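You operate a simulated robot arm through the tools that you are given. There is no shell and no other tool.

You are at the controls of a simulated robot arm. One attempt, no reset.

Task
Swap the green ring under the cap for the blue ring.
Fine: the cap waits on the grey tray and is pushed back on the post; the green ring stays on the tray.

It is judged by the outcome, as a careful person would: the job done as asked, and still so three seconds after it is handed in. It fails if anything else is knocked over, pushed out of place, dropped, spilled or broken. Lids that push on must go on centred and level and be pressed home; caps that screw on are set level and turned clockwise until they are tight.

Robot
A 7-joint arm with a two-finger parallel gripper, fixed in place. Base frame: the origin is at the foot of the arm, x ahead of it, y to its left, z up. Readings come in m, rad, newtons and seconds.
Its first joint turns from -2.897 to 2.897 rad. Payload 4.4 kg.
The TCP is the grasp point between the finger pads, 0.023 m short of the fingertips. In the tool frame z runs along the fingers and y along their closing line. Largest opening 0.094 m; finger width 0.038, thickness 0.01; the body of the gripper, 0.054 by 0.096 m, starts 0.039 m behind the TCP.
Orientation is told as [roll, pitch, yaw] about the base's x, y, z axes, in that order, counted from this pose: with the fingers straight down and closing along the base's y, the tool's x points along the base's -x, its y along +y and its z along -z.

Tools
- The arm moves only by the tool move_arm. Its argument "steps" is a list of rows, each a list of 7 numbers: the shift along the tool's x, y, z in m, then the turn, a rotation vector about the tool's x, y, z in rad, then the gripper command, from -1 (fully open) to 1 (shut), values between in proportion. In form: [[dx, dy, dz, ax, ay, az, grip], ...]. A call has 1 to 20 rows; each row shifts and turns the commanded pose from where the row before left it, along the tool's axes as they then stand. A row lasts 0.2 s, in which the tool goes at most 0.05 m and 0.15 rad; a call with a longer step from one row to the next is refused whole, and so is a gripper value outside its range. Where a pose cannot be reached the arm comes as near as it can. A force on the tool above 50 N (or 10 N above the force at the start of the call, whichever is more), or a blocked arm, ends the call early, and 0.2 s more pass. The fingers move at their own pace (about 0.108 m/s each) and stop on an object; they squeeze with about 29 N. The grip force told is the motor's: it shows also when the fingers shut on nothing. Time passes only in rows, and 0.2 s behind the last, so rows that do not move let the fingers close. The reply holds the time, the measured pose of the TCP, the force on the tool along the base axes, the opening and the grip force, in the units named above and with some noise, with the torque about the TCP (base axes, N m) and any sound that the robot's microphone picked up.
- Cameras (640 x 400 px; columns grow to the right, rows downward): "scene" is fixed at [0.4037, -0.5074, 1.4606]; the picture's right is [0.96, -0.27, 0.00], its down [-0.08, -0.29, -0.95] and it looks along [0.25, 0.92, -0.30] (base axes); focal length 313 px, centre (320, 200). "wrist" rides on the gripper at [0.086, 0.016, -0.074] in the tool frame; the picture's right is [-0.18, 0.98, 0.00], its down [-0.58, -0.11, -0.81] and it looks along [-0.79, -0.15, 0.59] (tool axes); focal length 243 px, centre (320, 200). There is no depth. A picture from a camera that has moved, and an enlarged one, comes with that camera's place and axes in the base frame and with its lens. The place of the scene camera against the robot may be out by one fixed shift of up to 0.012 m in any direction.
- get_image(camera): a new picture of that camera. No time passes.
- close_up(camera, box): a new picture of the part [left, top, right, bottom] of that camera's present view, enlarged. No time passes.
- finish_job(): hands the job in; it is judged then, once.

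Nothing tells you positions but the pictures and the camera data. Unless the task says otherwise, let go and move clear before handing in.

The tools are called after "Emit:" by a JSON object that holds its "method" and its "body". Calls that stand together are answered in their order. move_arm: Moves the arm, as the interface text tells. Its arguments: {"type":"object","properties":{"steps":{"type":"array"}},"required":["steps"]} The other tools are called the same way: get_image (camera) takes a picture; close_up (camera, box) takes an enlarged picture of a part of a camera's view; finish_job () hands the job in.

At the start:

```text
time: 0.0
position: [0.2421, 0.439, 1.2474]
tool_rot: [0.0, 0.001, 0.0]
ft_force: [0.5, 0.1, -0.3]
ft_torque: [0.04, 0.01, 0.01]
grip_width: 0.0942
grip_force: 0.1
```

scene: 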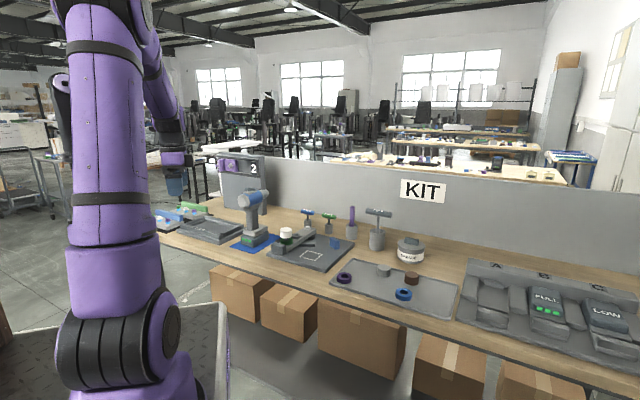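
wrist: 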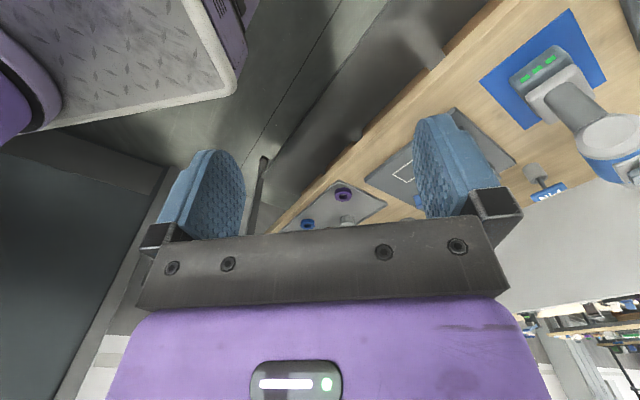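

I see a bench with a post holding a white cap, with a grey tray carrying rings to its right. I'll look closer before moving.

Emit:
{"method": "close_up", "body": {"camera": "scene", "box": [230, 200, 390, 300]}}

Emit:
{"method": "close_up", "body": {"camera": "scene", "box": [310, 220, 470, 320]}}

Emit:
{"method": "close_up", "body": {"camera": "scene", "box": [265, 215, 329, 255]}}

Emit:
{"method": "close_up", "body": {"camera": "wrist", "box": [260, 100, 420, 230]}}

```text
4.00 times, centred on (310, 250) of scene
camera zoom: at [0.4037, -0.5074, 1.4606], right [0.96, -0.27, 0.0], down [-0.08, -0.29, -0.95], along [0.25, 0.92, -0.3], focal length 1252 px, centre (360, 0)
```

zoom: 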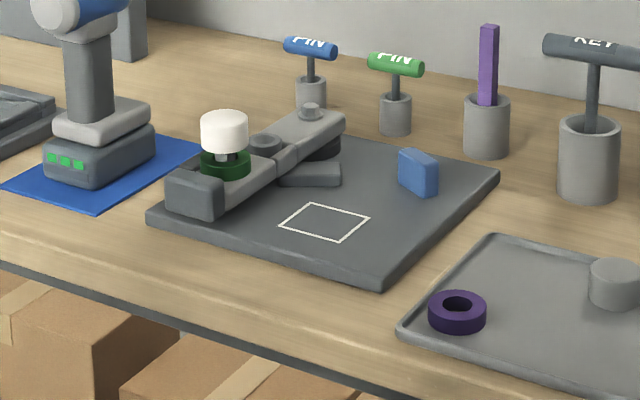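

```text
4.00 times, centred on (390, 270) of scene
camera zoom: at [0.4037, -0.5074, 1.4606], right [0.96, -0.27, 0.0], down [-0.08, -0.29, -0.95], along [0.25, 0.92, -0.3], focal length 1252 px, centre (40, -80)
```

zoom: 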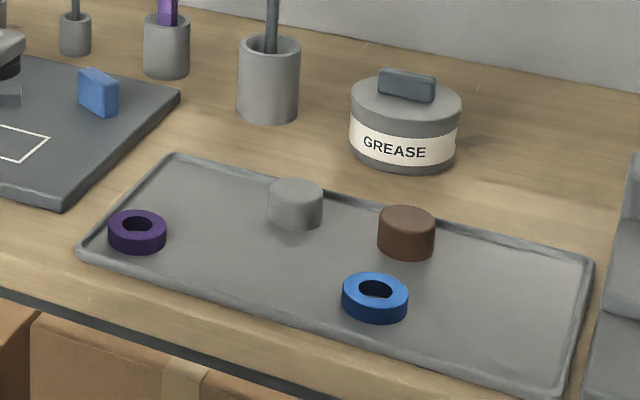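

```text
10.00 times, centred on (297, 235) of scene
camera zoom: at [0.4037, -0.5074, 1.4606], right [0.96, -0.27, 0.0], down [-0.08, -0.29, -0.95], along [0.25, 0.92, -0.3], focal length 3131 px, centre (550, -150)
```

zoom: 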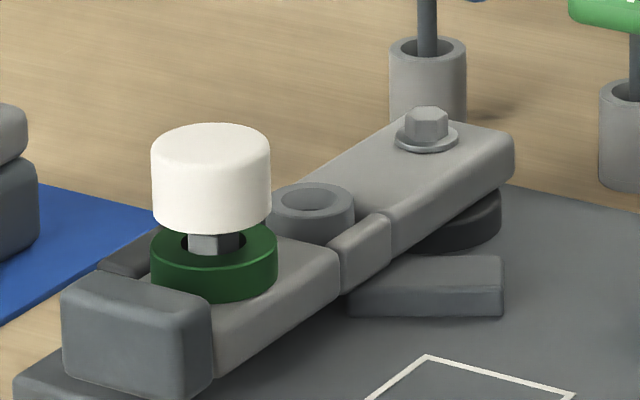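

```text
3.08 times, centred on (340, 165) of wrist
camera zoom: at [0.1552, 0.4562, 1.3233], right [0.18, 0.98, 0.0], down [0.58, -0.11, 0.81], along [0.79, -0.15, -0.59], focal length 746 px, centre (258, 308)
```

zoom: 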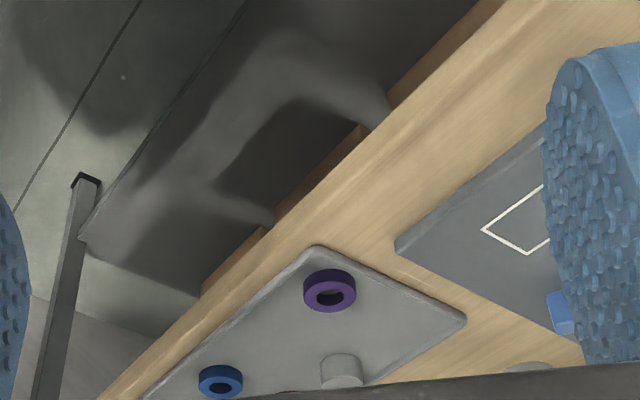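

The post with its cap and green ring is near (0.59, 0.70), and the blue ring is on the tray near (0.88, 0.39). The tray top sits at about z 0.85. I'll move above the post, staying high, to see it with the wrist camera.

Emit:
{"method": "move_arm", "body": {"steps": [[-0.026, 0.025, 0.008, 0, 0, 0, -1], [-0.026, 0.025, 0.008, 0, 0, 0, -1], [-0.026, 0.025, 0.008, 0, 0, 0, -1], [-0.026, 0.025, 0.008, 0, 0, 0, -1], [-0.026, 0.025, 0.008, 0, 0, 0, -1], [-0.026, 0.025, 0.008, 0, 0, 0, -1], [-0.026, 0.025, 0.008, 0, 0, 0, -1], [-0.026, 0.025, 0.008, 0, 0, 0, -1], [-0.026, 0.025, 0.008, 0, 0, 0, -1], [-0.026, 0.025, 0.008, 0, 0, 0, -1]]}}

Emit:
{"method": "get_image", "body": {"camera": "wrist"}}

Emit:
{"method": "get_image", "body": {"camera": "scene"}}

```text
time: 2.2
position: [0.4996, 0.6896, 1.1665]
tool_rot: [0.001, 0.0, 0.003]
ft_force: [-0.1, 0.1, 1.4]
ft_torque: [0.03, -0.03, 0.01]
grip_width: 0.0941
grip_force: 0.1
```

```text
taken
camera wrist: at [0.4139, 0.7061, 1.2423], right [0.18, 0.98, 0.0], down [0.58, -0.11, 0.81], along [0.79, -0.15, -0.59], focal length 243 px, centre (320, 200)
```

wrist: 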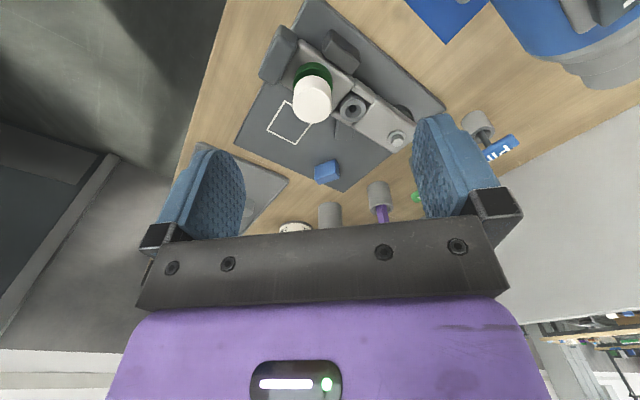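

```text
taken
```

scene: 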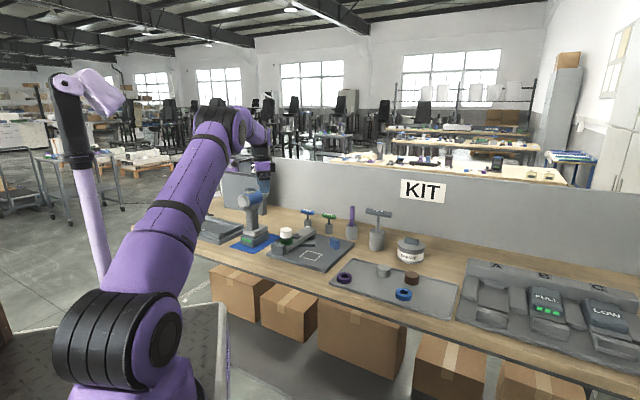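

Emit:
{"method": "close_up", "body": {"camera": "wrist", "box": [230, 10, 440, 140]}}

Emit:
{"method": "close_up", "body": {"camera": "wrist", "box": [280, 50, 360, 130]}}

Emit:
{"method": "close_up", "body": {"camera": "scene", "box": [230, 180, 358, 260]}}

```text
3.05 times, centred on (335, 75) of wrist
camera zoom: at [0.4139, 0.7061, 1.2423], right [0.18, 0.98, 0.0], down [0.58, -0.11, 0.81], along [0.79, -0.15, -0.59], focal length 739 px, centre (274, 581)
```

zoom: 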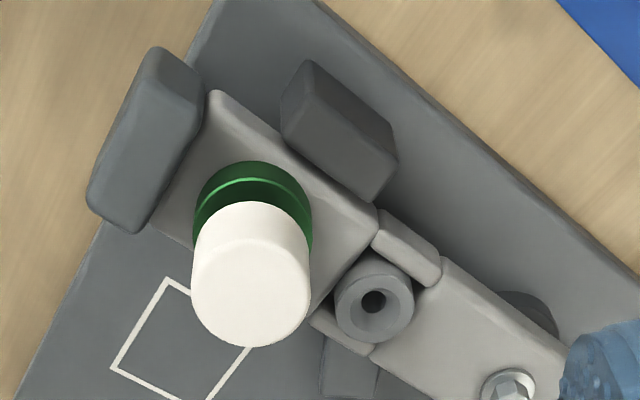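

```text
5.00 times, centred on (320, 90) of wrist
camera zoom: at [0.4139, 0.7061, 1.2423], right [0.18, 0.98, 0.0], down [0.58, -0.11, 0.81], along [0.79, -0.15, -0.59], focal length 1213 px, centre (320, 750)
```

zoom: 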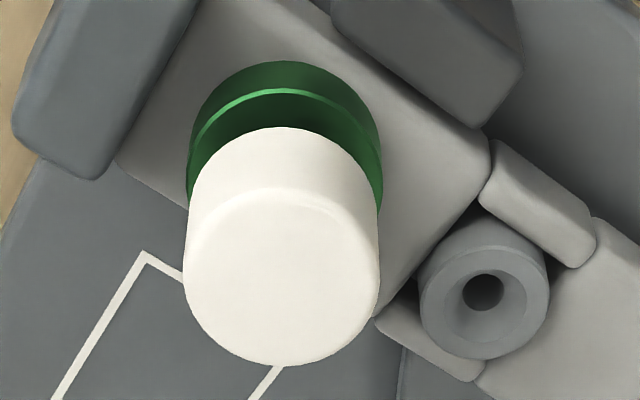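

```text
5.00 times, centred on (294, 220) of scene
camera zoom: at [0.4037, -0.5074, 1.4606], right [0.96, -0.27, 0.0], down [-0.08, -0.29, -0.95], along [0.25, 0.92, -0.3], focal length 1566 px, centre (450, 100)
```

zoom: 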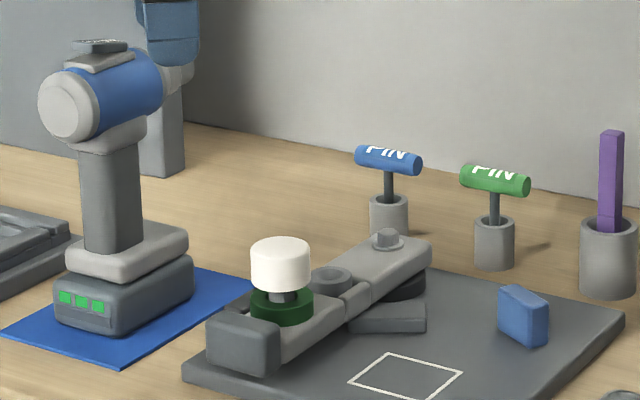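

The fixture is a bar with a pivot bolt at its far end, stop blocks at the post end, and a bushing in the middle. The post seems to stand on the bar's end. I'll look from the -y side and lower down to see how it is supported.

Emit:
{"method": "move_arm", "body": {"steps": [[0, 0, 0, 0, 0, -0.1428, -1], [0, 0, 0, 0, 0, -0.1428, -1], [0, 0, 0, 0, 0, -0.1428, -1], [0, 0, 0, 0, 0, -0.1428, -1], [0, 0, 0, 0, 0, -0.1428, -1], [0, 0, 0, 0, 0, -0.1428, -1], [0, 0, 0, 0, 0, -0.1428, -1], [0, 0, 0, 0, 0, -0.1428, -1], [0, 0, 0, 0, 0, -0.1428, -1], [0, 0, 0, 0, 0, -0.1428, -1], [0, 0, 0, 0, 0, -0.1428, -1], [0.03, -0.02, 0.02, 0, 0, 0, -1], [0.03, -0.02, 0.02, 0, 0, 0, -1], [0.03, -0.02, 0.02, 0, 0, 0, -1], [0.03, -0.02, 0.02, 0, 0, 0, -1], [0.03, -0.02, 0.02, 0, 0, 0, -1]]}}

Emit:
{"method": "get_image", "body": {"camera": "wrist"}}

```text
time: 5.6
position: [0.6004, 0.5387, 1.067]
tool_rot: [-0.001, 0.0, 1.572]
ft_force: [-0.7, 0.5, 0.1]
ft_torque: [-0.03, -0.04, 0.01]
grip_width: 0.0938
grip_force: 0.1
```

```text
taken
camera wrist: at [0.5841, 0.4535, 1.1436], right [-0.98, 0.18, 0.0], down [0.11, 0.58, 0.81], along [0.15, 0.79, -0.59], focal length 243 px, centre (320, 200)
```

wrist: 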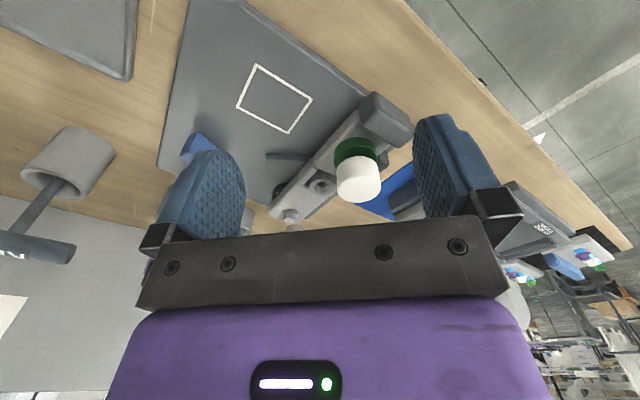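

Emit:
{"method": "close_up", "body": {"camera": "wrist", "box": [240, 80, 420, 230]}}

```text
2.67 times, centred on (330, 155) of wrist
camera zoom: at [0.5841, 0.4535, 1.1436], right [-0.98, 0.18, 0.0], down [0.11, 0.58, 0.81], along [0.15, 0.79, -0.59], focal length 647 px, centre (293, 320)
```

zoom: 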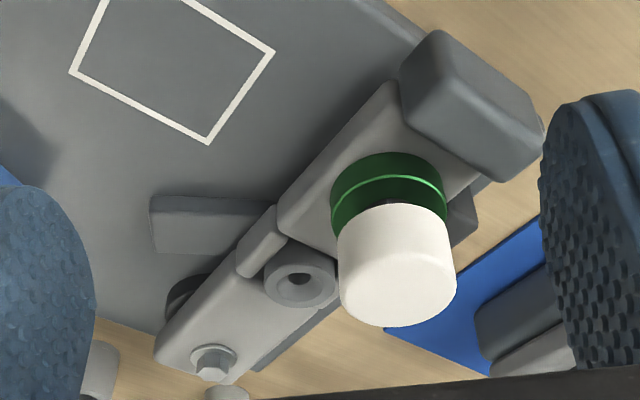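

The cap's top is at about (0.578, 0.667, 0.974) and the bar runs at 45° from there to the bolt near (0.70, 0.79). The bar could swing sideways, so I'll close the fingers along it. I'm turning the tool to yaw 135° and moving above the cap.

Emit:
{"method": "move_arm", "body": {"steps": [[0, 0, 0, 0, 0, -0.1309, -1], [0, 0, 0, 0, 0, -0.1309, -1], [0, 0, 0, 0, 0, -0.1309, -1], [0, 0, 0, 0, 0, -0.1309, -1], [0, 0, 0, 0, 0, -0.1309, -1], [0, 0, 0, 0, 0, -0.1309, -1], [-0.027, -0.019, 0, 0, 0, 0, -1], [-0.027, -0.019, 0, 0, 0, 0, -1], [-0.027, -0.019, 0, 0, 0, 0, -1], [-0.027, -0.019, 0, 0, 0, 0, -1], [0, 0, 0, 0, 0, 0, -1]]}}

Emit:
{"method": "get_image", "body": {"camera": "wrist"}}

Emit:
{"method": "close_up", "body": {"camera": "wrist", "box": [220, 0, 420, 180]}}

```text
time: 8.0
position: [0.5793, 0.6696, 1.0681]
tool_rot: [0.001, -0.001, 2.357]
ft_force: [0.0, 0.1, -0.1]
ft_torque: [-0.02, 0.01, 0.02]
grip_width: 0.094
grip_force: 0.1
```

```text
taken
camera wrist: at [0.6285, 0.5987, 1.1439], right [-0.82, -0.57, 0.0], down [-0.33, 0.49, 0.81], along [-0.46, 0.67, -0.59], focal length 243 px, centre (320, 200)
```

wrist: 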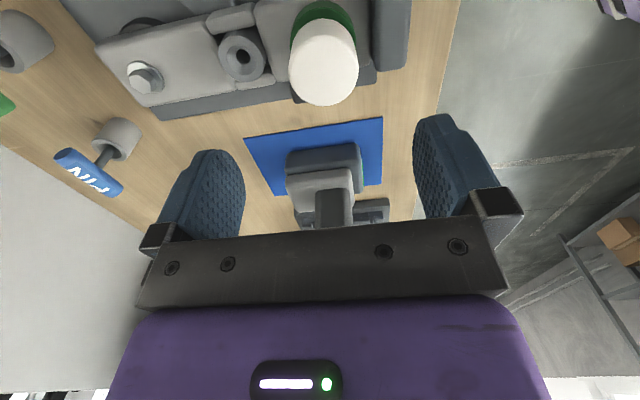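

```text
2.22 times, centred on (320, 90) of wrist
camera zoom: at [0.6285, 0.5987, 1.1439], right [-0.82, -0.57, 0.0], down [-0.33, 0.49, 0.81], along [-0.46, 0.67, -0.59], focal length 539 px, centre (320, 444)
```

zoom: 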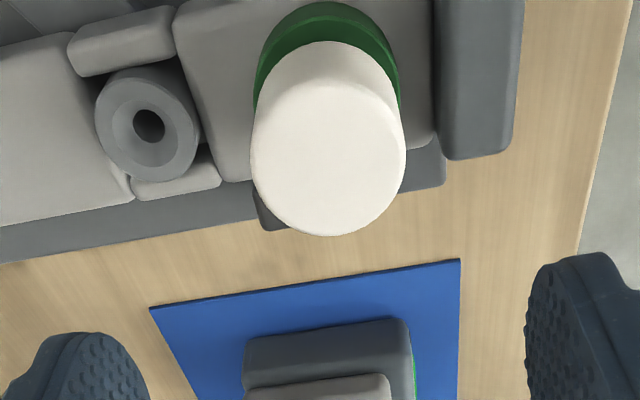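

The cap is about 5 mm off in tool x and 4 mm in tool y. I'll centre over it and descend to TCP z 0.967, which keeps the fingertips above the ring and end block, then check before closing.

Emit:
{"method": "move_arm", "body": {"steps": [[0.005, 0.0038, 0, 0, 0, 0, -1], [0, 0, 0.02, 0, 0, 0, -1], [0, 0, 0.02, 0, 0, 0, -1], [0, 0, 0.02, 0, 0, 0, -1], [0, 0, 0.02, 0, 0, 0, -1], [0, 0, 0.011, 0, 0, 0, -1], [0, 0, 0.01, 0, 0, 0, -1], [0, 0, 0, 0, 0, 0, -1]]}}

Emit:
{"method": "get_image", "body": {"camera": "wrist"}}

Emit:
{"method": "close_up", "body": {"camera": "scene", "box": [248, 190, 344, 250]}}

```text
time: 9.8
position: [0.5794, 0.6633, 0.9652]
tool_rot: [0.0, 0.001, 2.357]
ft_force: [-0.1, 0.6, 0.0]
ft_torque: [-0.01, -0.01, 0.01]
grip_width: 0.0941
grip_force: 0.2
```

```text
taken
camera wrist: at [0.6291, 0.5919, 1.0432], right [-0.82, -0.57, 0.0], down [-0.33, 0.49, 0.81], along [-0.46, 0.67, -0.59], focal length 243 px, centre (320, 200)
```

wrist: 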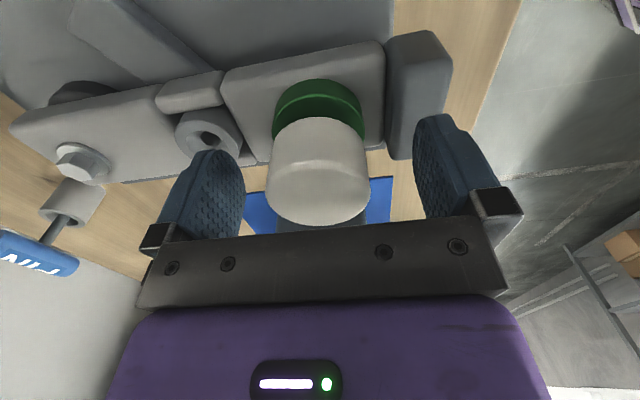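

```text
6.67 times, centred on (296, 220) of scene
camera zoom: at [0.4037, -0.5074, 1.4606], right [0.96, -0.27, 0.0], down [-0.08, -0.29, -0.95], along [0.25, 0.92, -0.3], focal length 2088 px, centre (480, 67)
```

zoom: 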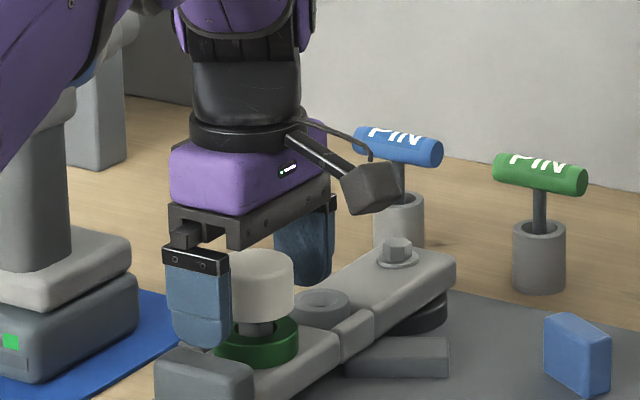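

The cap sits centred between the fingers. I'll close on it.

Emit:
{"method": "move_arm", "body": {"steps": [[0, 0, 0, 0, 0, 0, 1], [0, 0, 0, 0, 0, 0, 1], [0, 0, 0, 0, 0, 0, 1]]}}

Emit:
{"method": "get_image", "body": {"camera": "wrist"}}

```text
time: 10.6
position: [0.5791, 0.6634, 0.9673]
tool_rot: [-0.002, 0.001, 2.357]
ft_force: [8.8, 11.8, 0.6]
ft_torque: [0.09, -0.05, 0.08]
grip_width: 0.0468
grip_force: 29.2
```

```text
taken
camera wrist: at [0.6299, 0.5924, 1.0432], right [-0.83, -0.56, 0.0], down [-0.33, 0.49, 0.81], along [-0.46, 0.67, -0.59], focal length 243 px, centre (320, 200)
```

wrist: 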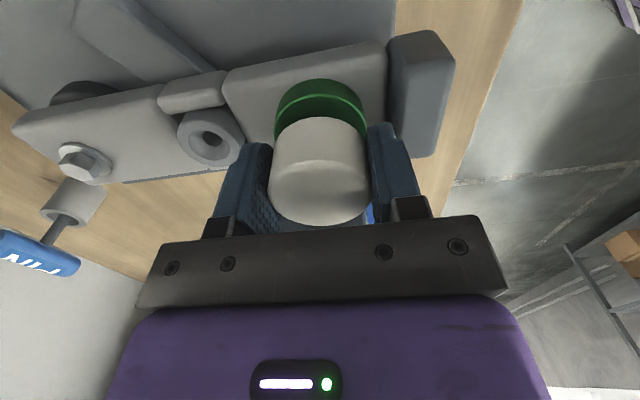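

The cap is gripped at 47 mm wide, with about 15 N of side force along the bar. I'll nudge about 1 mm along that direction to relieve it.

Emit:
{"method": "move_arm", "body": {"steps": [[0, -0.001, 0, 0, 0, 0, 1], [0, 0, 0, 0, 0, 0, 1]]}}

```text
time: 11.2
position: [0.58, 0.6641, 0.9677]
tool_rot: [0.0, 0.0, 2.356]
ft_force: [5.8, 6.3, 3.8]
ft_torque: [-0.03, 0.05, 0.05]
grip_width: 0.0464
grip_force: 29.3
```

Emit:
{"method": "move_arm", "body": {"steps": [[0, -0.0008, 0, 0, 0, 0, 1], [0, 0, 0, 0, 0, 0, 1], [0, 0, -0.002, 0, 0, 0, 1], [0, 0, -0.002, 0, 0, 0, 1], [0, 0, 0, 0, 0, 0, 1]]}}

```text
time: 12.4
position: [0.5821, 0.6654, 0.9712]
tool_rot: [-0.001, 0.001, 2.357]
ft_force: [1.0, 0.0, -0.1]
ft_torque: [0.01, -0.04, -0.02]
grip_width: 0.0467
grip_force: 28.6
```

The force dropped to zero after a 4 mm lift. I'll check whether the cap is coming with the tool.

Emit:
{"method": "move_arm", "body": {"steps": [[0, 0, -0.004, 0, 0, 0, 1], [0, 0, -0.004, 0, 0, 0, 1], [0, 0, 0, 0, 0, 0, 1]]}}

Emit:
{"method": "close_up", "body": {"camera": "scene", "box": [248, 190, 344, 250]}}

Emit:
{"method": "get_image", "body": {"camera": "wrist"}}

```text
time: 13.2
position: [0.5816, 0.6652, 0.9782]
tool_rot: [0.0, 0.001, 2.357]
ft_force: [-0.4, 0.1, -0.2]
ft_torque: [-0.01, 0.01, 0.0]
grip_width: 0.0465
grip_force: 28.8
```

```text
6.67 times, centred on (296, 220) of scene
camera zoom: at [0.4037, -0.5074, 1.4606], right [0.96, -0.27, 0.0], down [-0.08, -0.29, -0.95], along [0.25, 0.92, -0.3], focal length 2088 px, centre (480, 67)
```

zoom: 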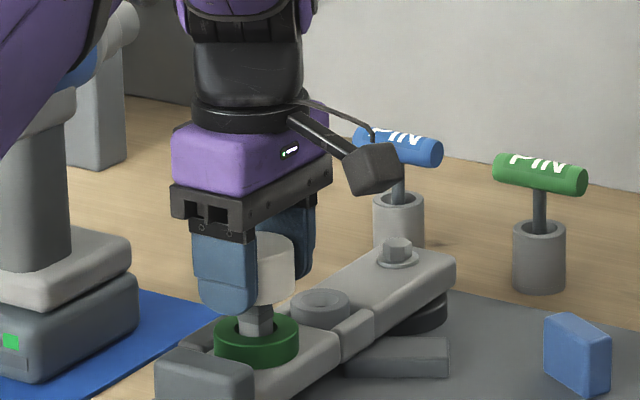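

```text
taken
camera wrist: at [0.6308, 0.5936, 1.0539], right [-0.82, -0.57, 0.0], down [-0.33, 0.49, 0.81], along [-0.46, 0.67, -0.59], focal length 243 px, centre (320, 200)
```

wrist: 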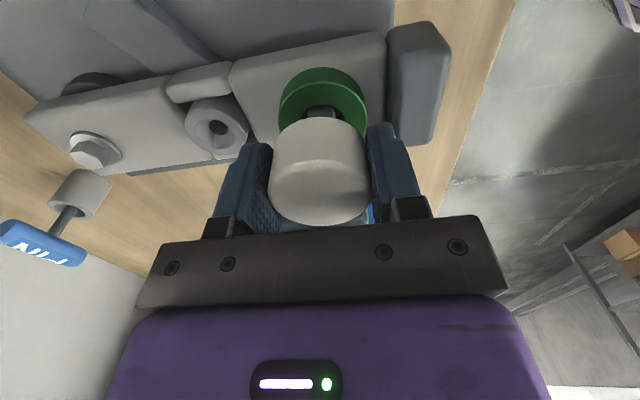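

The cap comes off with the tool and the bar stayed put. I'll lift clear, turn to yaw 90° and carry it to a free spot on the tray near (0.82, 0.345).

Emit:
{"method": "move_arm", "body": {"steps": [[0, 0, -0.02, 0, 0, 0, 1], [0, 0, -0.03, 0, 0, 0, 1], [0, 0, -0.03, 0, 0, 0, 1], [0, 0, 0, 0, 0, 0.1309, 1], [0, 0, 0, 0, 0, 0.1309, 1], [0, 0, 0, 0, 0, 0.1309, 1], [0, 0, 0, 0, 0, 0.1309, 1], [0, 0, 0, 0, 0, 0.1309, 1], [0, 0, 0, 0, 0, 0.1309, 1], [0.032, -0.02385, 0, 0, 0, 0, 1], [0.032, -0.02385, 0, 0, 0, 0, 1], [0.032, -0.02385, 0, 0, 0, 0, 1], [0.032, -0.02385, 0, 0, 0, 0, 1], [0, 0, 0, 0, 0, 0, 1]]}}

Emit:
{"method": "get_image", "body": {"camera": "wrist"}}

Emit:
{"method": "close_up", "body": {"camera": "scene", "box": [248, 190, 344, 250]}}

```text
time: 16.2
position: [0.6771, 0.5372, 1.0569]
tool_rot: [0.0, 0.001, 1.571]
ft_force: [0.2, 0.0, -0.9]
ft_torque: [-0.03, -0.05, 0.03]
grip_width: 0.047
grip_force: 29.1
```

```text
taken
camera wrist: at [0.6616, 0.4517, 1.1326], right [-0.98, 0.18, 0.0], down [0.11, 0.58, 0.81], along [0.15, 0.79, -0.59], focal length 243 px, centre (320, 200)
```

wrist: 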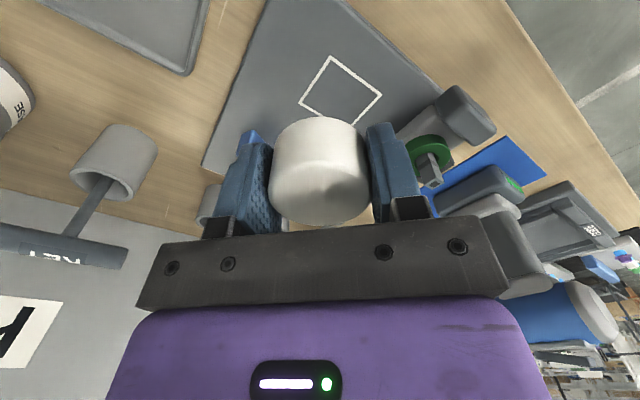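

```text
6.67 times, centred on (296, 220) of scene
camera zoom: at [0.4037, -0.5074, 1.4606], right [0.96, -0.27, 0.0], down [-0.08, -0.29, -0.95], along [0.25, 0.92, -0.3], focal length 2088 px, centre (480, 67)
```

zoom: 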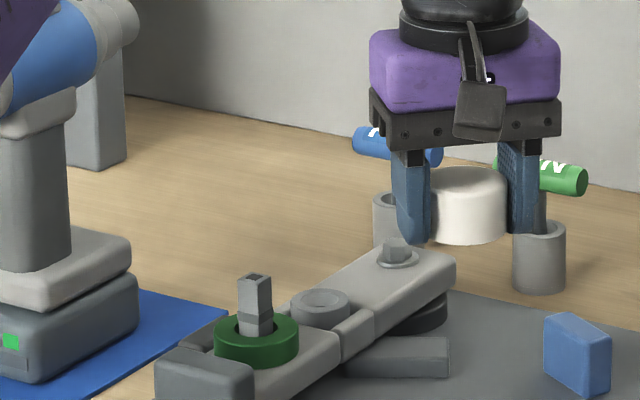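

The post is square-topped, so the cap may need the same orientation to go back on; I'll keep its turn relative to the gripper. A closer look at the post before carrying on.

Emit:
{"method": "close_up", "body": {"camera": "wrist", "box": [370, 80, 510, 220]}}

Emit:
{"method": "close_up", "body": {"camera": "scene", "box": [270, 225, 310, 250]}}

```text
2.86 times, centred on (440, 150) of wrist
camera zoom: at [0.6616, 0.4517, 1.1326], right [-0.98, 0.18, 0.0], down [0.11, 0.58, 0.81], along [0.15, 0.79, -0.59], focal length 693 px, centre (-23, 343)
```

zoom: 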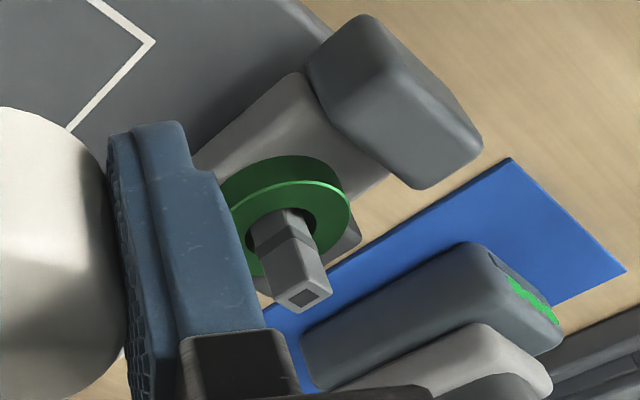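

```text
16.00 times, centred on (290, 238) of scene
camera zoom: at [0.4037, -0.5074, 1.4606], right [0.96, -0.27, 0.0], down [-0.08, -0.29, -0.95], along [0.25, 0.92, -0.3], focal length 5010 px, centre (800, -400)
```

zoom: 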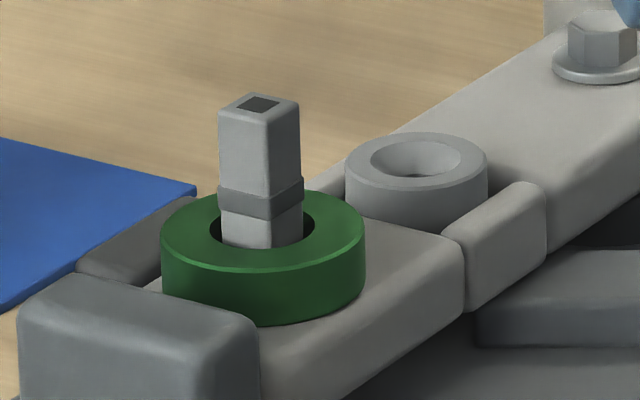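

The post is a square about 15 mm wide with a collar band, and it is roughly aligned with the bar. I'll continue to the tray with the cap.

Emit:
{"method": "move_arm", "body": {"steps": [[0.032, -0.02385, 0, 0, 0, 0, 1], [0.032, -0.02385, 0, 0, 0, 0, 1], [0.032, -0.02385, 0, 0, 0, 0, 1], [0.032, -0.02385, 0, 0, 0, 0, 1], [0.032, -0.02385, 0, 0, 0, 0, 1], [0.032, -0.02385, 0, 0, 0, 0, 1], [0, 0, 0.03, 0, 0, 0, 1], [0, 0, 0.03, 0, 0, 0, 1], [0, 0, 0, 0, 0, 0, 1]]}}

Emit:
{"method": "get_image", "body": {"camera": "wrist"}}

Emit:
{"method": "close_up", "body": {"camera": "scene", "box": [320, 220, 480, 320]}}

```text
time: 18.2
position: [0.8204, 0.3447, 0.9991]
tool_rot: [0.0, -0.001, 1.57]
ft_force: [-0.4, 0.4, -1.0]
ft_torque: [0.03, 0.02, 0.04]
grip_width: 0.0465
grip_force: 29.2
```

```text
taken
camera wrist: at [0.8043, 0.2588, 1.0746], right [-0.98, 0.18, 0.0], down [0.11, 0.58, 0.81], along [0.15, 0.79, -0.59], focal length 243 px, centre (320, 200)
```

wrist: 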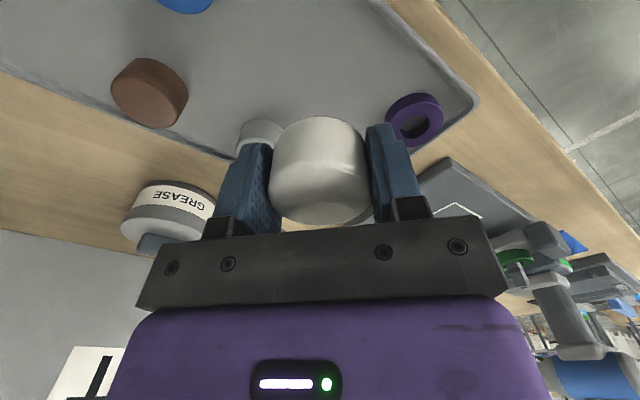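

```text
4.00 times, centred on (400, 270) of scene
camera zoom: at [0.4037, -0.5074, 1.4606], right [0.96, -0.27, 0.0], down [-0.08, -0.29, -0.95], along [0.25, 0.92, -0.3], focal length 1252 px, centre (0, -80)
```

zoom: 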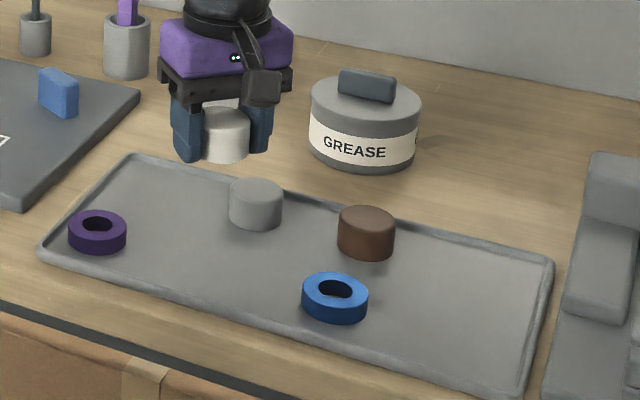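

The spot is clear, with the purple ring at (0.74, 0.42) and the grey cylinder at (0.89, 0.40). I'm lowering the cap toward the tray.

Emit:
{"method": "move_arm", "body": {"steps": [[0, 0, 0.035, 0, 0, 0, 1], [0, 0, 0.035, 0, 0, 0, 1], [0, 0, 0.03, 0, 0, 0, 1], [0, 0, 0.01, 0, 0, 0, 1], [0, 0, 0, 0, 0, 0, 1]]}}

Emit:
{"method": "close_up", "body": {"camera": "scene", "box": [340, 240, 420, 290]}}

```text
time: 19.4
position: [0.8205, 0.3454, 0.8876]
tool_rot: [-0.001, -0.001, 1.571]
ft_force: [-2.2, -1.0, 4.3]
ft_torque: [-0.06, 0.16, 0.02]
grip_width: 0.0466
grip_force: 28.7
```

```text
8.00 times, centred on (380, 265) of scene
camera zoom: at [0.4037, -0.5074, 1.4606], right [0.96, -0.27, 0.0], down [-0.08, -0.29, -0.95], along [0.25, 0.92, -0.3], focal length 2505 px, centre (-160, -320)
```

zoom: 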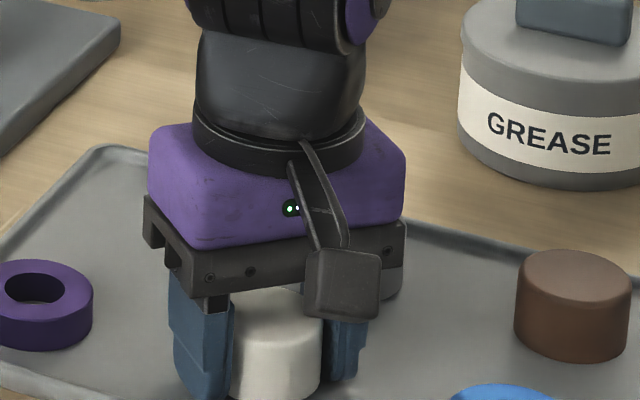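

The force shows first contact at TCP z 0.888. I'll go 1 mm more to confirm, then release gently.

Emit:
{"method": "move_arm", "body": {"steps": [[0, 0, 0.001, 0, 0, 0, 1], [0, 0, 0, 0, 0, 0, 1]]}}

Emit:
{"method": "close_up", "body": {"camera": "scene", "box": [350, 270, 398, 300]}}

```text
time: 20.0
position: [0.8192, 0.3454, 0.8875]
tool_rot: [0.001, 0.0, 1.572]
ft_force: [-5.4, -1.5, 13.6]
ft_torque: [-0.26, 0.46, -0.07]
grip_width: 0.0468
grip_force: 28.8
```

```text
13.33 times, centred on (374, 285) of scene
camera zoom: at [0.4037, -0.5074, 1.4606], right [0.96, -0.27, 0.0], down [-0.08, -0.29, -0.95], along [0.25, 0.92, -0.3], focal length 4175 px, centre (-400, -933)
```

zoom: 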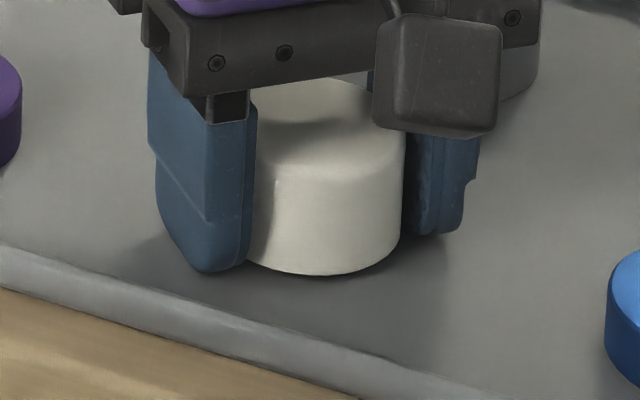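

The cap stands flat on the tray. I'll relieve the pressure and open part-way.

Emit:
{"method": "move_arm", "body": {"steps": [[0, 0, -0.001, 0, 0, 0, 1], [0, 0, 0, 0, 0, 0, -0.2], [0, 0, 0, 0, 0, 0, -0.6], [0, 0, 0, 0, 0, 0, -0.6], [0, 0, -0.03, 0, 0, 0, -0.6], [0, 0, -0.04, 0, 0, 0, -0.6], [0, 0, -0.04, 0, 0, 0, -0.6], [0, 0, 0, 0, 0, 0, -0.6]]}}

Emit:
{"method": "get_image", "body": {"camera": "wrist"}}

Emit:
{"method": "close_up", "body": {"camera": "scene", "box": [320, 230, 448, 310]}}

```text
time: 21.8
position: [0.8208, 0.3462, 0.998]
tool_rot: [-0.001, 0.001, 1.571]
ft_force: [0.5, 0.2, 0.3]
ft_torque: [0.03, 0.02, -0.01]
grip_width: 0.0753
grip_force: 0.1
```

```text
taken
camera wrist: at [0.8054, 0.2597, 1.0745], right [-0.98, 0.18, 0.0], down [0.11, 0.58, 0.81], along [0.15, 0.79, -0.59], focal length 243 px, centre (320, 200)
```

wrist: 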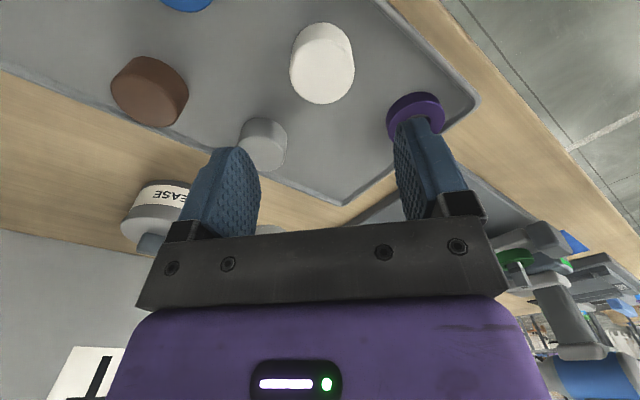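

```text
5.00 times, centred on (384, 270) of scene
camera zoom: at [0.4037, -0.5074, 1.4606], right [0.96, -0.27, 0.0], down [-0.08, -0.29, -0.95], along [0.25, 0.92, -0.3], focal length 1566 px, centre (0, -150)
```

zoom: 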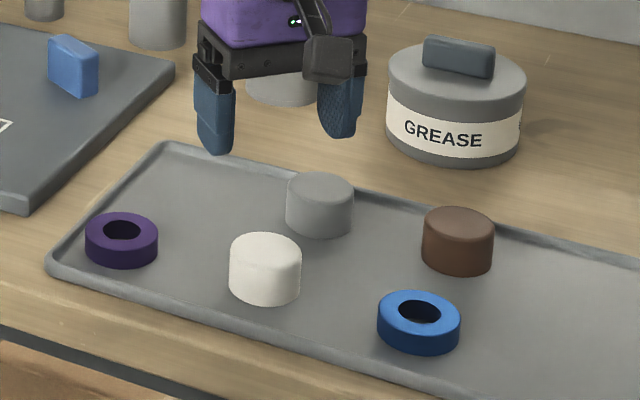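

The cap stands well on the tray. I'll go back above the post at yaw 45°, so the fingers close across the bar, and study the ring and blocks.

Emit:
{"method": "move_arm", "body": {"steps": [[0, 0, -0.031, 0, 0, 0, -0.6], [0, 0, -0.031, 0, 0, 0, -0.6], [0, 0, 0, 0, 0, 0.1309, -0.6], [0, 0, 0, 0, 0, 0.1309, -0.6], [0, 0, 0, 0, 0, 0.1309, -0.6], [0, 0, 0, 0, 0, 0.1309, -0.6], [0, 0, 0, 0, 0, 0.1309, -0.6], [0, 0, 0, 0, 0, 0.1309, -0.6], [-0.0056, 0.0395, 0, 0, 0, 0, -0.6], [-0.0056, 0.0395, 0, 0, 0, 0, -0.6], [-0.0056, 0.0395, 0, 0, 0, 0, -0.6], [-0.0056, 0.0395, 0, 0, 0, 0, -0.6], [-0.0056, 0.0395, 0, 0, 0, 0, -0.6], [-0.0056, 0.0395, 0, 0, 0, 0, -0.6], [-0.0056, 0.0395, 0, 0, 0, 0, -0.6], [-0.0056, 0.0395, 0, 0, 0, 0, -0.6], [-0.0056, 0.0395, 0, 0, 0, 0, -0.6], [-0.0056, 0.0395, 0, 0, 0, 0, -0.6], [0, 0, 0, 0, 0, 0, -0.6]]}}

Emit:
{"method": "get_image", "body": {"camera": "wrist"}}

Emit:
{"method": "close_up", "body": {"camera": "wrist", "box": [240, 0, 400, 120]}}

```text
time: 25.8
position: [0.5784, 0.6624, 1.0597]
tool_rot: [0.001, 0.0, 0.785]
ft_force: [0.7, 0.2, -0.7]
ft_torque: [-0.04, -0.03, -0.01]
grip_width: 0.0753
grip_force: 0.1
```

```text
taken
camera wrist: at [0.5059, 0.6146, 1.1356], right [-0.57, 0.82, 0.0], down [0.49, 0.33, 0.81], along [0.67, 0.46, -0.59], focal length 243 px, centre (320, 200)
```

wrist: 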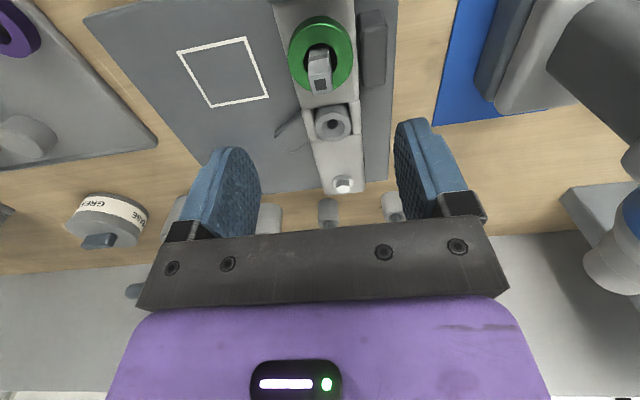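

```text
3.33 times, centred on (320, 60) of wrist
camera zoom: at [0.5059, 0.6146, 1.1356], right [-0.57, 0.82, 0.0], down [0.49, 0.33, 0.81], along [0.67, 0.46, -0.59], focal length 809 px, centre (320, 667)
```

zoom: 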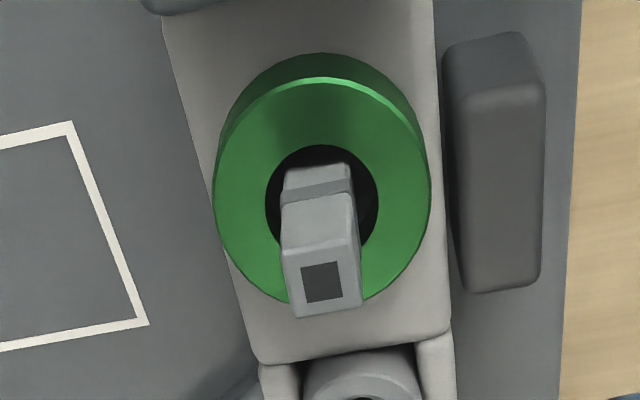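

From this view the post top is near z 0.956, the ring spans about 0.904–0.919, and the side block's top is at or just below bar level. So I can grip across the bar with the fingertips just above it. I'm shifting 5 mm forward and going down.

Emit:
{"method": "move_arm", "body": {"steps": [[-0.005, 0, 0, 0, 0, 0, -0.6], [0, 0, 0.025, 0, 0, 0, -0.6], [0, 0, 0.025, 0, 0, 0, -0.6], [0, 0, 0.025, 0, 0, 0, -0.6], [0, 0, 0.025, 0, 0, 0, -0.6], [0, 0, 0.012, 0, 0, 0, -0.6], [0, 0, 0.008, 0, 0, 0, -0.6], [0, 0, 0, 0, 0, 0, -0.6]]}}

Emit:
{"method": "get_image", "body": {"camera": "wrist"}}

Emit:
{"method": "close_up", "body": {"camera": "scene", "box": [258, 215, 322, 255]}}

```text
time: 27.6
position: [0.584, 0.6664, 0.9407]
tool_rot: [0.001, 0.001, 0.786]
ft_force: [-0.7, 0.1, -0.4]
ft_torque: [0.0, 0.0, 0.01]
grip_width: 0.0752
grip_force: 0.0
```

```text
taken
camera wrist: at [0.5116, 0.6173, 1.0166], right [-0.57, 0.82, 0.0], down [0.49, 0.33, 0.81], along [0.67, 0.46, -0.59], focal length 243 px, centre (320, 200)
```

wrist: 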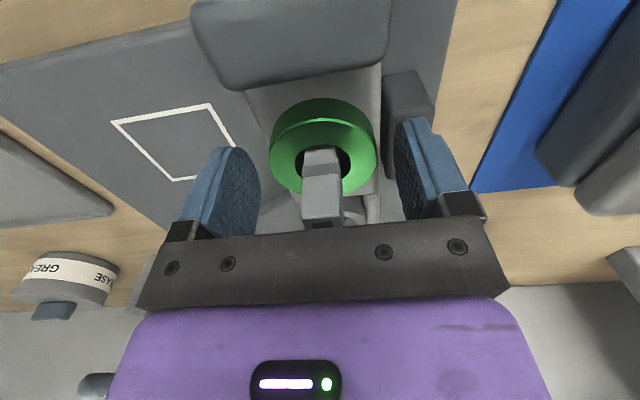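

```text
10.00 times, centred on (290, 235) of scene
camera zoom: at [0.4037, -0.5074, 1.4606], right [0.96, -0.27, 0.0], down [-0.08, -0.29, -0.95], along [0.25, 0.92, -0.3], focal length 3131 px, centre (620, -150)
```

zoom: 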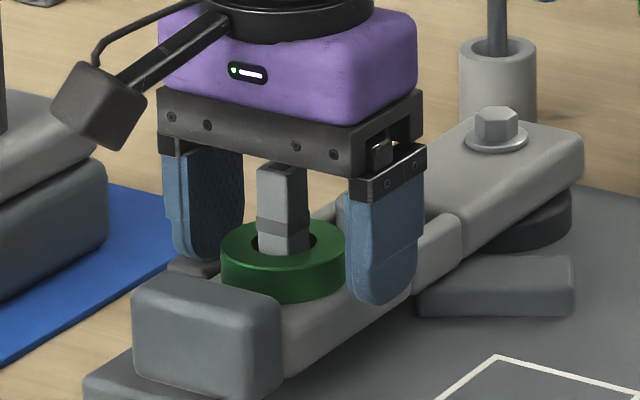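

The fingers straddle the ring cleanly. I'll make a small correction and go down about 10 mm more, watching for contact.

Emit:
{"method": "move_arm", "body": {"steps": [[0.001, 0.001, 0, 0, 0, 0, -0.6], [0, 0, 0.004, 0, 0, 0, -0.6], [0, 0, 0.004, 0, 0, 0, -0.6], [0, 0, 0, 0, 0, 0, -0.6]]}}

Emit:
{"method": "close_up", "body": {"camera": "scene", "box": [258, 215, 322, 255]}}

```text
time: 28.5
position: [0.5815, 0.6684, 0.9413]
tool_rot: [0.005, -0.009, 0.788]
ft_force: [-4.2, -9.8, 13.8]
ft_torque: [0.03, 0.62, 0.52]
grip_width: 0.0737
grip_force: 0.1
stopped in row 4: the force on the tool passed its limit at 53 N (the readings are from after the stop); the commanded pose is now the measured one
```

```text
10.00 times, centred on (290, 235) of scene
camera zoom: at [0.4037, -0.5074, 1.4606], right [0.96, -0.27, 0.0], down [-0.08, -0.29, -0.95], along [0.25, 0.92, -0.3], focal length 3131 px, centre (620, -150)
```

zoom: 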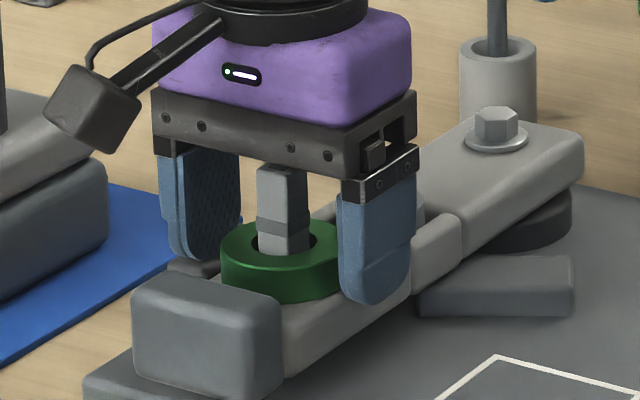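

Something stopped the fingers with the tips at about z 0.918, probably the far finger on the side block. I'll back straight up and check that nothing moved.

Emit:
{"method": "move_arm", "body": {"steps": [[0, 0, -0.005, 0, 0, 0, -0.6], [0, 0, -0.02, 0, 0, 0, -0.6], [0, 0, -0.03, 0, 0, 0, -0.6], [0, 0, -0.03, 0, 0, 0, -0.6], [0, 0, -0.03, 0, 0, 0, -0.6], [0, 0, 0, 0, 0, 0, -0.6]]}}

Emit:
{"method": "close_up", "body": {"camera": "wrist", "box": [240, 0, 400, 120]}}

Emit:
{"method": "close_up", "body": {"camera": "scene", "box": [258, 215, 322, 255]}}

```text
time: 29.9
position: [0.5832, 0.6663, 1.0546]
tool_rot: [0.005, -0.007, 0.785]
ft_force: [1.4, 0.4, 0.1]
ft_torque: [-0.02, 0.0, 0.01]
grip_width: 0.0751
grip_force: 0.1
```

```text
3.33 times, centred on (320, 60) of wrist
camera zoom: at [0.5103, 0.6166, 1.1297], right [-0.57, 0.82, 0.01], down [0.49, 0.33, 0.81], along [0.67, 0.46, -0.59], focal length 809 px, centre (320, 667)
```

zoom: 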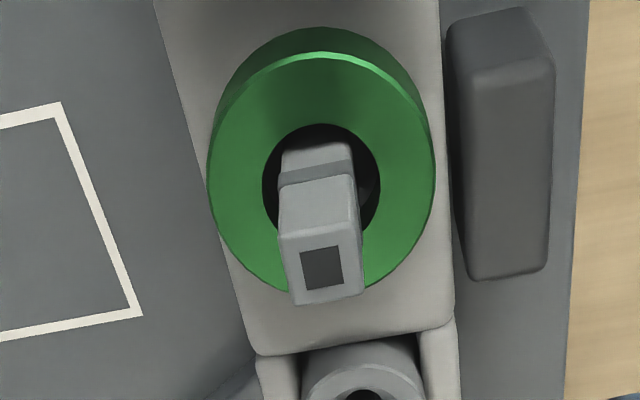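

```text
10.00 times, centred on (290, 235) of scene
camera zoom: at [0.4037, -0.5074, 1.4606], right [0.96, -0.27, 0.0], down [-0.08, -0.29, -0.95], along [0.25, 0.92, -0.3], focal length 3131 px, centre (620, -150)
```

zoom: 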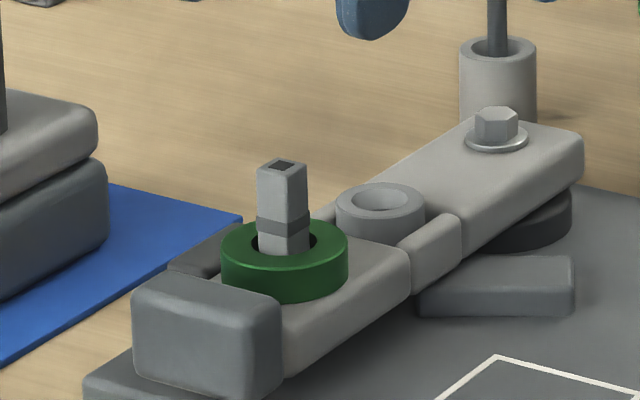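

Nothing has shifted. Going by the finger/ring comparison, the tips touched at about the level of the bar top (~0.917), so the ring spans roughly 0.917–0.932. I'll correct the small tilt, re-centre, and go down to just above that level.

Emit:
{"method": "move_arm", "body": {"steps": [[0.004, 0.001, 0, 0.005, 0.007, 0, -0.6], [0, 0, 0.03, 0, 0, 0, -0.6], [0, 0, 0.03, 0, 0, 0, -0.6], [0, 0, 0.025, 0, 0, 0, -0.6], [0, 0, 0.015, 0, 0, 0, -0.6], [0, 0, 0, 0, 0, 0, -0.6]]}}

Emit:
{"method": "close_up", "body": {"camera": "wrist", "box": [180, 70, 460, 245]}}

Emit:
{"method": "close_up", "body": {"camera": "scene", "box": [266, 220, 314, 250]}}

```text
time: 31.3
position: [0.5801, 0.6658, 0.9531]
tool_rot: [-0.002, -0.001, 0.784]
ft_force: [-0.4, -0.7, -0.4]
ft_torque: [0.02, -0.04, 0.02]
grip_width: 0.0752
grip_force: 0.0
```

```text
2.29 times, centred on (320, 158) of wrist
camera zoom: at [0.507, 0.6174, 1.0283], right [-0.57, 0.82, 0.0], down [0.49, 0.33, 0.81], along [0.67, 0.46, -0.59], focal length 555 px, centre (320, 297)
```

zoom: 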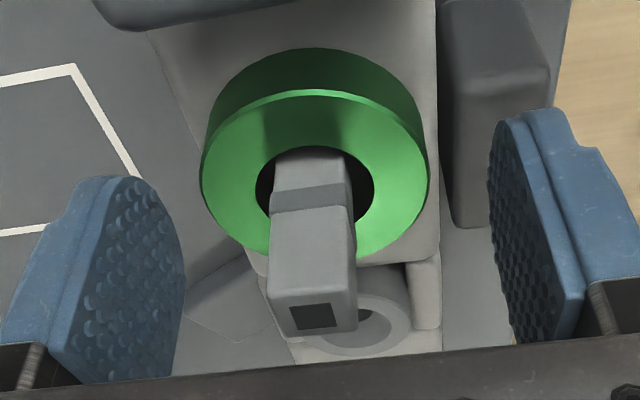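

```text
13.33 times, centred on (290, 235) of scene
camera zoom: at [0.4037, -0.5074, 1.4606], right [0.96, -0.27, 0.0], down [-0.08, -0.29, -0.95], along [0.25, 0.92, -0.3], focal length 4175 px, centre (720, -267)
```

zoom: 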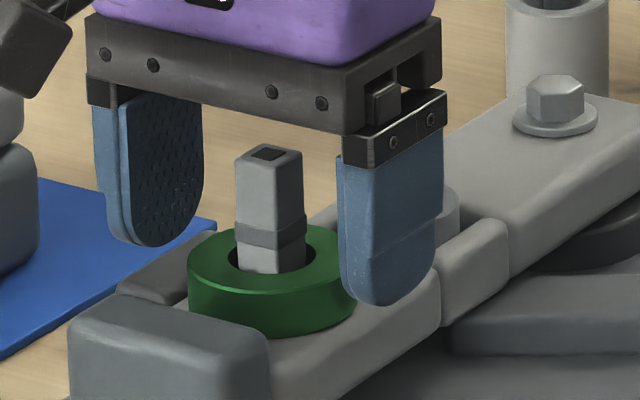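

The fingertips are now about 6 mm below the ring's top and centred across it. I'll go 6–7 mm lower, then close.

Emit:
{"method": "move_arm", "body": {"steps": [[0.002, 0, 0.002, 0, 0, 0, -0.6], [0, 0, 0.002, 0, 0, 0, -0.6], [0, 0, 0.002, 0, 0, 0, -0.6], [0, 0, 0, 0, 0, 0, -0.6]]}}

```text
time: 32.3
position: [0.5779, 0.664, 0.9469]
tool_rot: [-0.002, 0.0, 0.785]
ft_force: [-0.2, -0.9, 0.5]
ft_torque: [0.03, 0.01, 0.01]
grip_width: 0.0752
grip_force: 0.0
```

Emit:
{"method": "move_arm", "body": {"steps": [[0, 0, 0, 0, 0, 0, 0], [0, 0, 0, 0, 0, 0, 1], [0, 0, 0, 0, 0, 0, 1], [0, 0, 0, 0, 0, 0, 1]]}}

Emit:
{"method": "close_up", "body": {"camera": "scene", "box": [266, 220, 314, 250]}}

Emit:
{"method": "close_up", "body": {"camera": "wrist", "box": [180, 70, 460, 245]}}

```text
time: 33.3
position: [0.5771, 0.6659, 0.9473]
tool_rot: [-0.001, 0.0, 0.788]
ft_force: [0.2, 0.5, 1.3]
ft_torque: [0.06, 0.1, 0.01]
grip_width: 0.0509
grip_force: 29.0
```

```text
13.33 times, centred on (290, 235) of scene
camera zoom: at [0.4037, -0.5074, 1.4606], right [0.96, -0.27, 0.0], down [-0.08, -0.29, -0.95], along [0.25, 0.92, -0.3], focal length 4175 px, centre (720, -267)
```

zoom: 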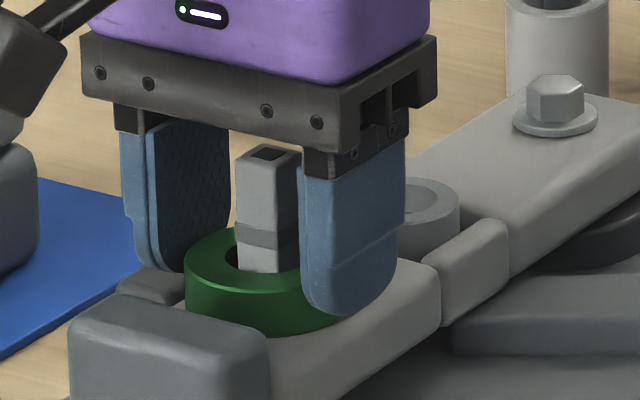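

```text
2.29 times, centred on (320, 158) of wrist
camera zoom: at [0.5051, 0.6158, 1.0232], right [-0.57, 0.82, 0.0], down [0.49, 0.33, 0.81], along [0.67, 0.46, -0.59], focal length 555 px, centre (320, 297)
```

zoom: 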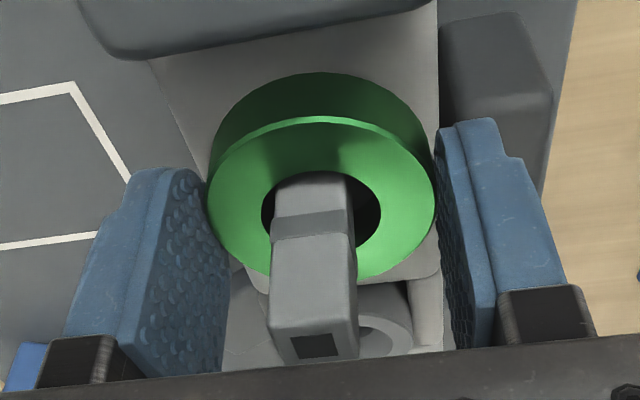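

The ring is gripped at 51 mm. I'll lift slowly, watching the force.

Emit:
{"method": "move_arm", "body": {"steps": [[0, 0, -0.003, 0, 0, 0, 1], [0, 0, -0.004, 0, 0, 0, 1], [0, 0, -0.004, 0, 0, 0, 1], [0, 0, -0.004, 0, 0, 0, 1], [0, 0, 0, 0, 0, 0, 1]]}}

Emit:
{"method": "close_up", "body": {"camera": "scene", "box": [266, 220, 314, 250]}}

Emit:
{"method": "close_up", "body": {"camera": "wrist", "box": [180, 70, 460, 245]}}

```text
time: 34.5
position: [0.5768, 0.6639, 0.9619]
tool_rot: [-0.001, 0.001, 0.786]
ft_force: [-0.4, 0.3, -0.6]
ft_torque: [0.0, 0.0, -0.01]
grip_width: 0.0508
grip_force: 28.7
```

```text
13.33 times, centred on (290, 235) of scene
camera zoom: at [0.4037, -0.5074, 1.4606], right [0.96, -0.27, 0.0], down [-0.08, -0.29, -0.95], along [0.25, 0.92, -0.3], focal length 4175 px, centre (720, -267)
```

zoom: 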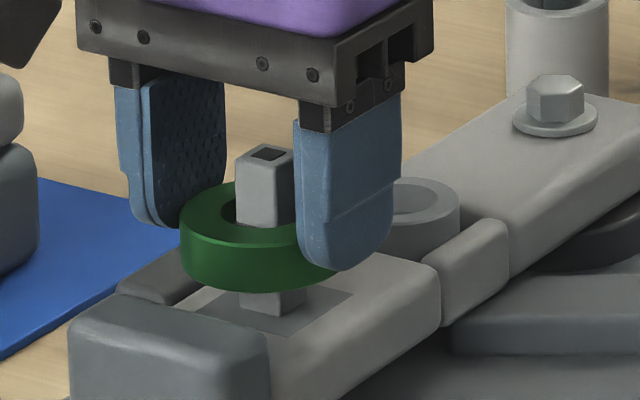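

```text
2.29 times, centred on (320, 158) of wrist
camera zoom: at [0.5043, 0.6159, 1.0381], right [-0.57, 0.82, 0.0], down [0.49, 0.33, 0.81], along [0.67, 0.46, -0.59], focal length 555 px, centre (320, 297)
```

zoom: 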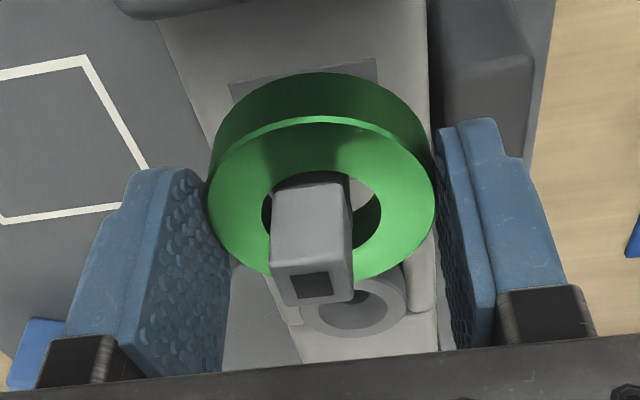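

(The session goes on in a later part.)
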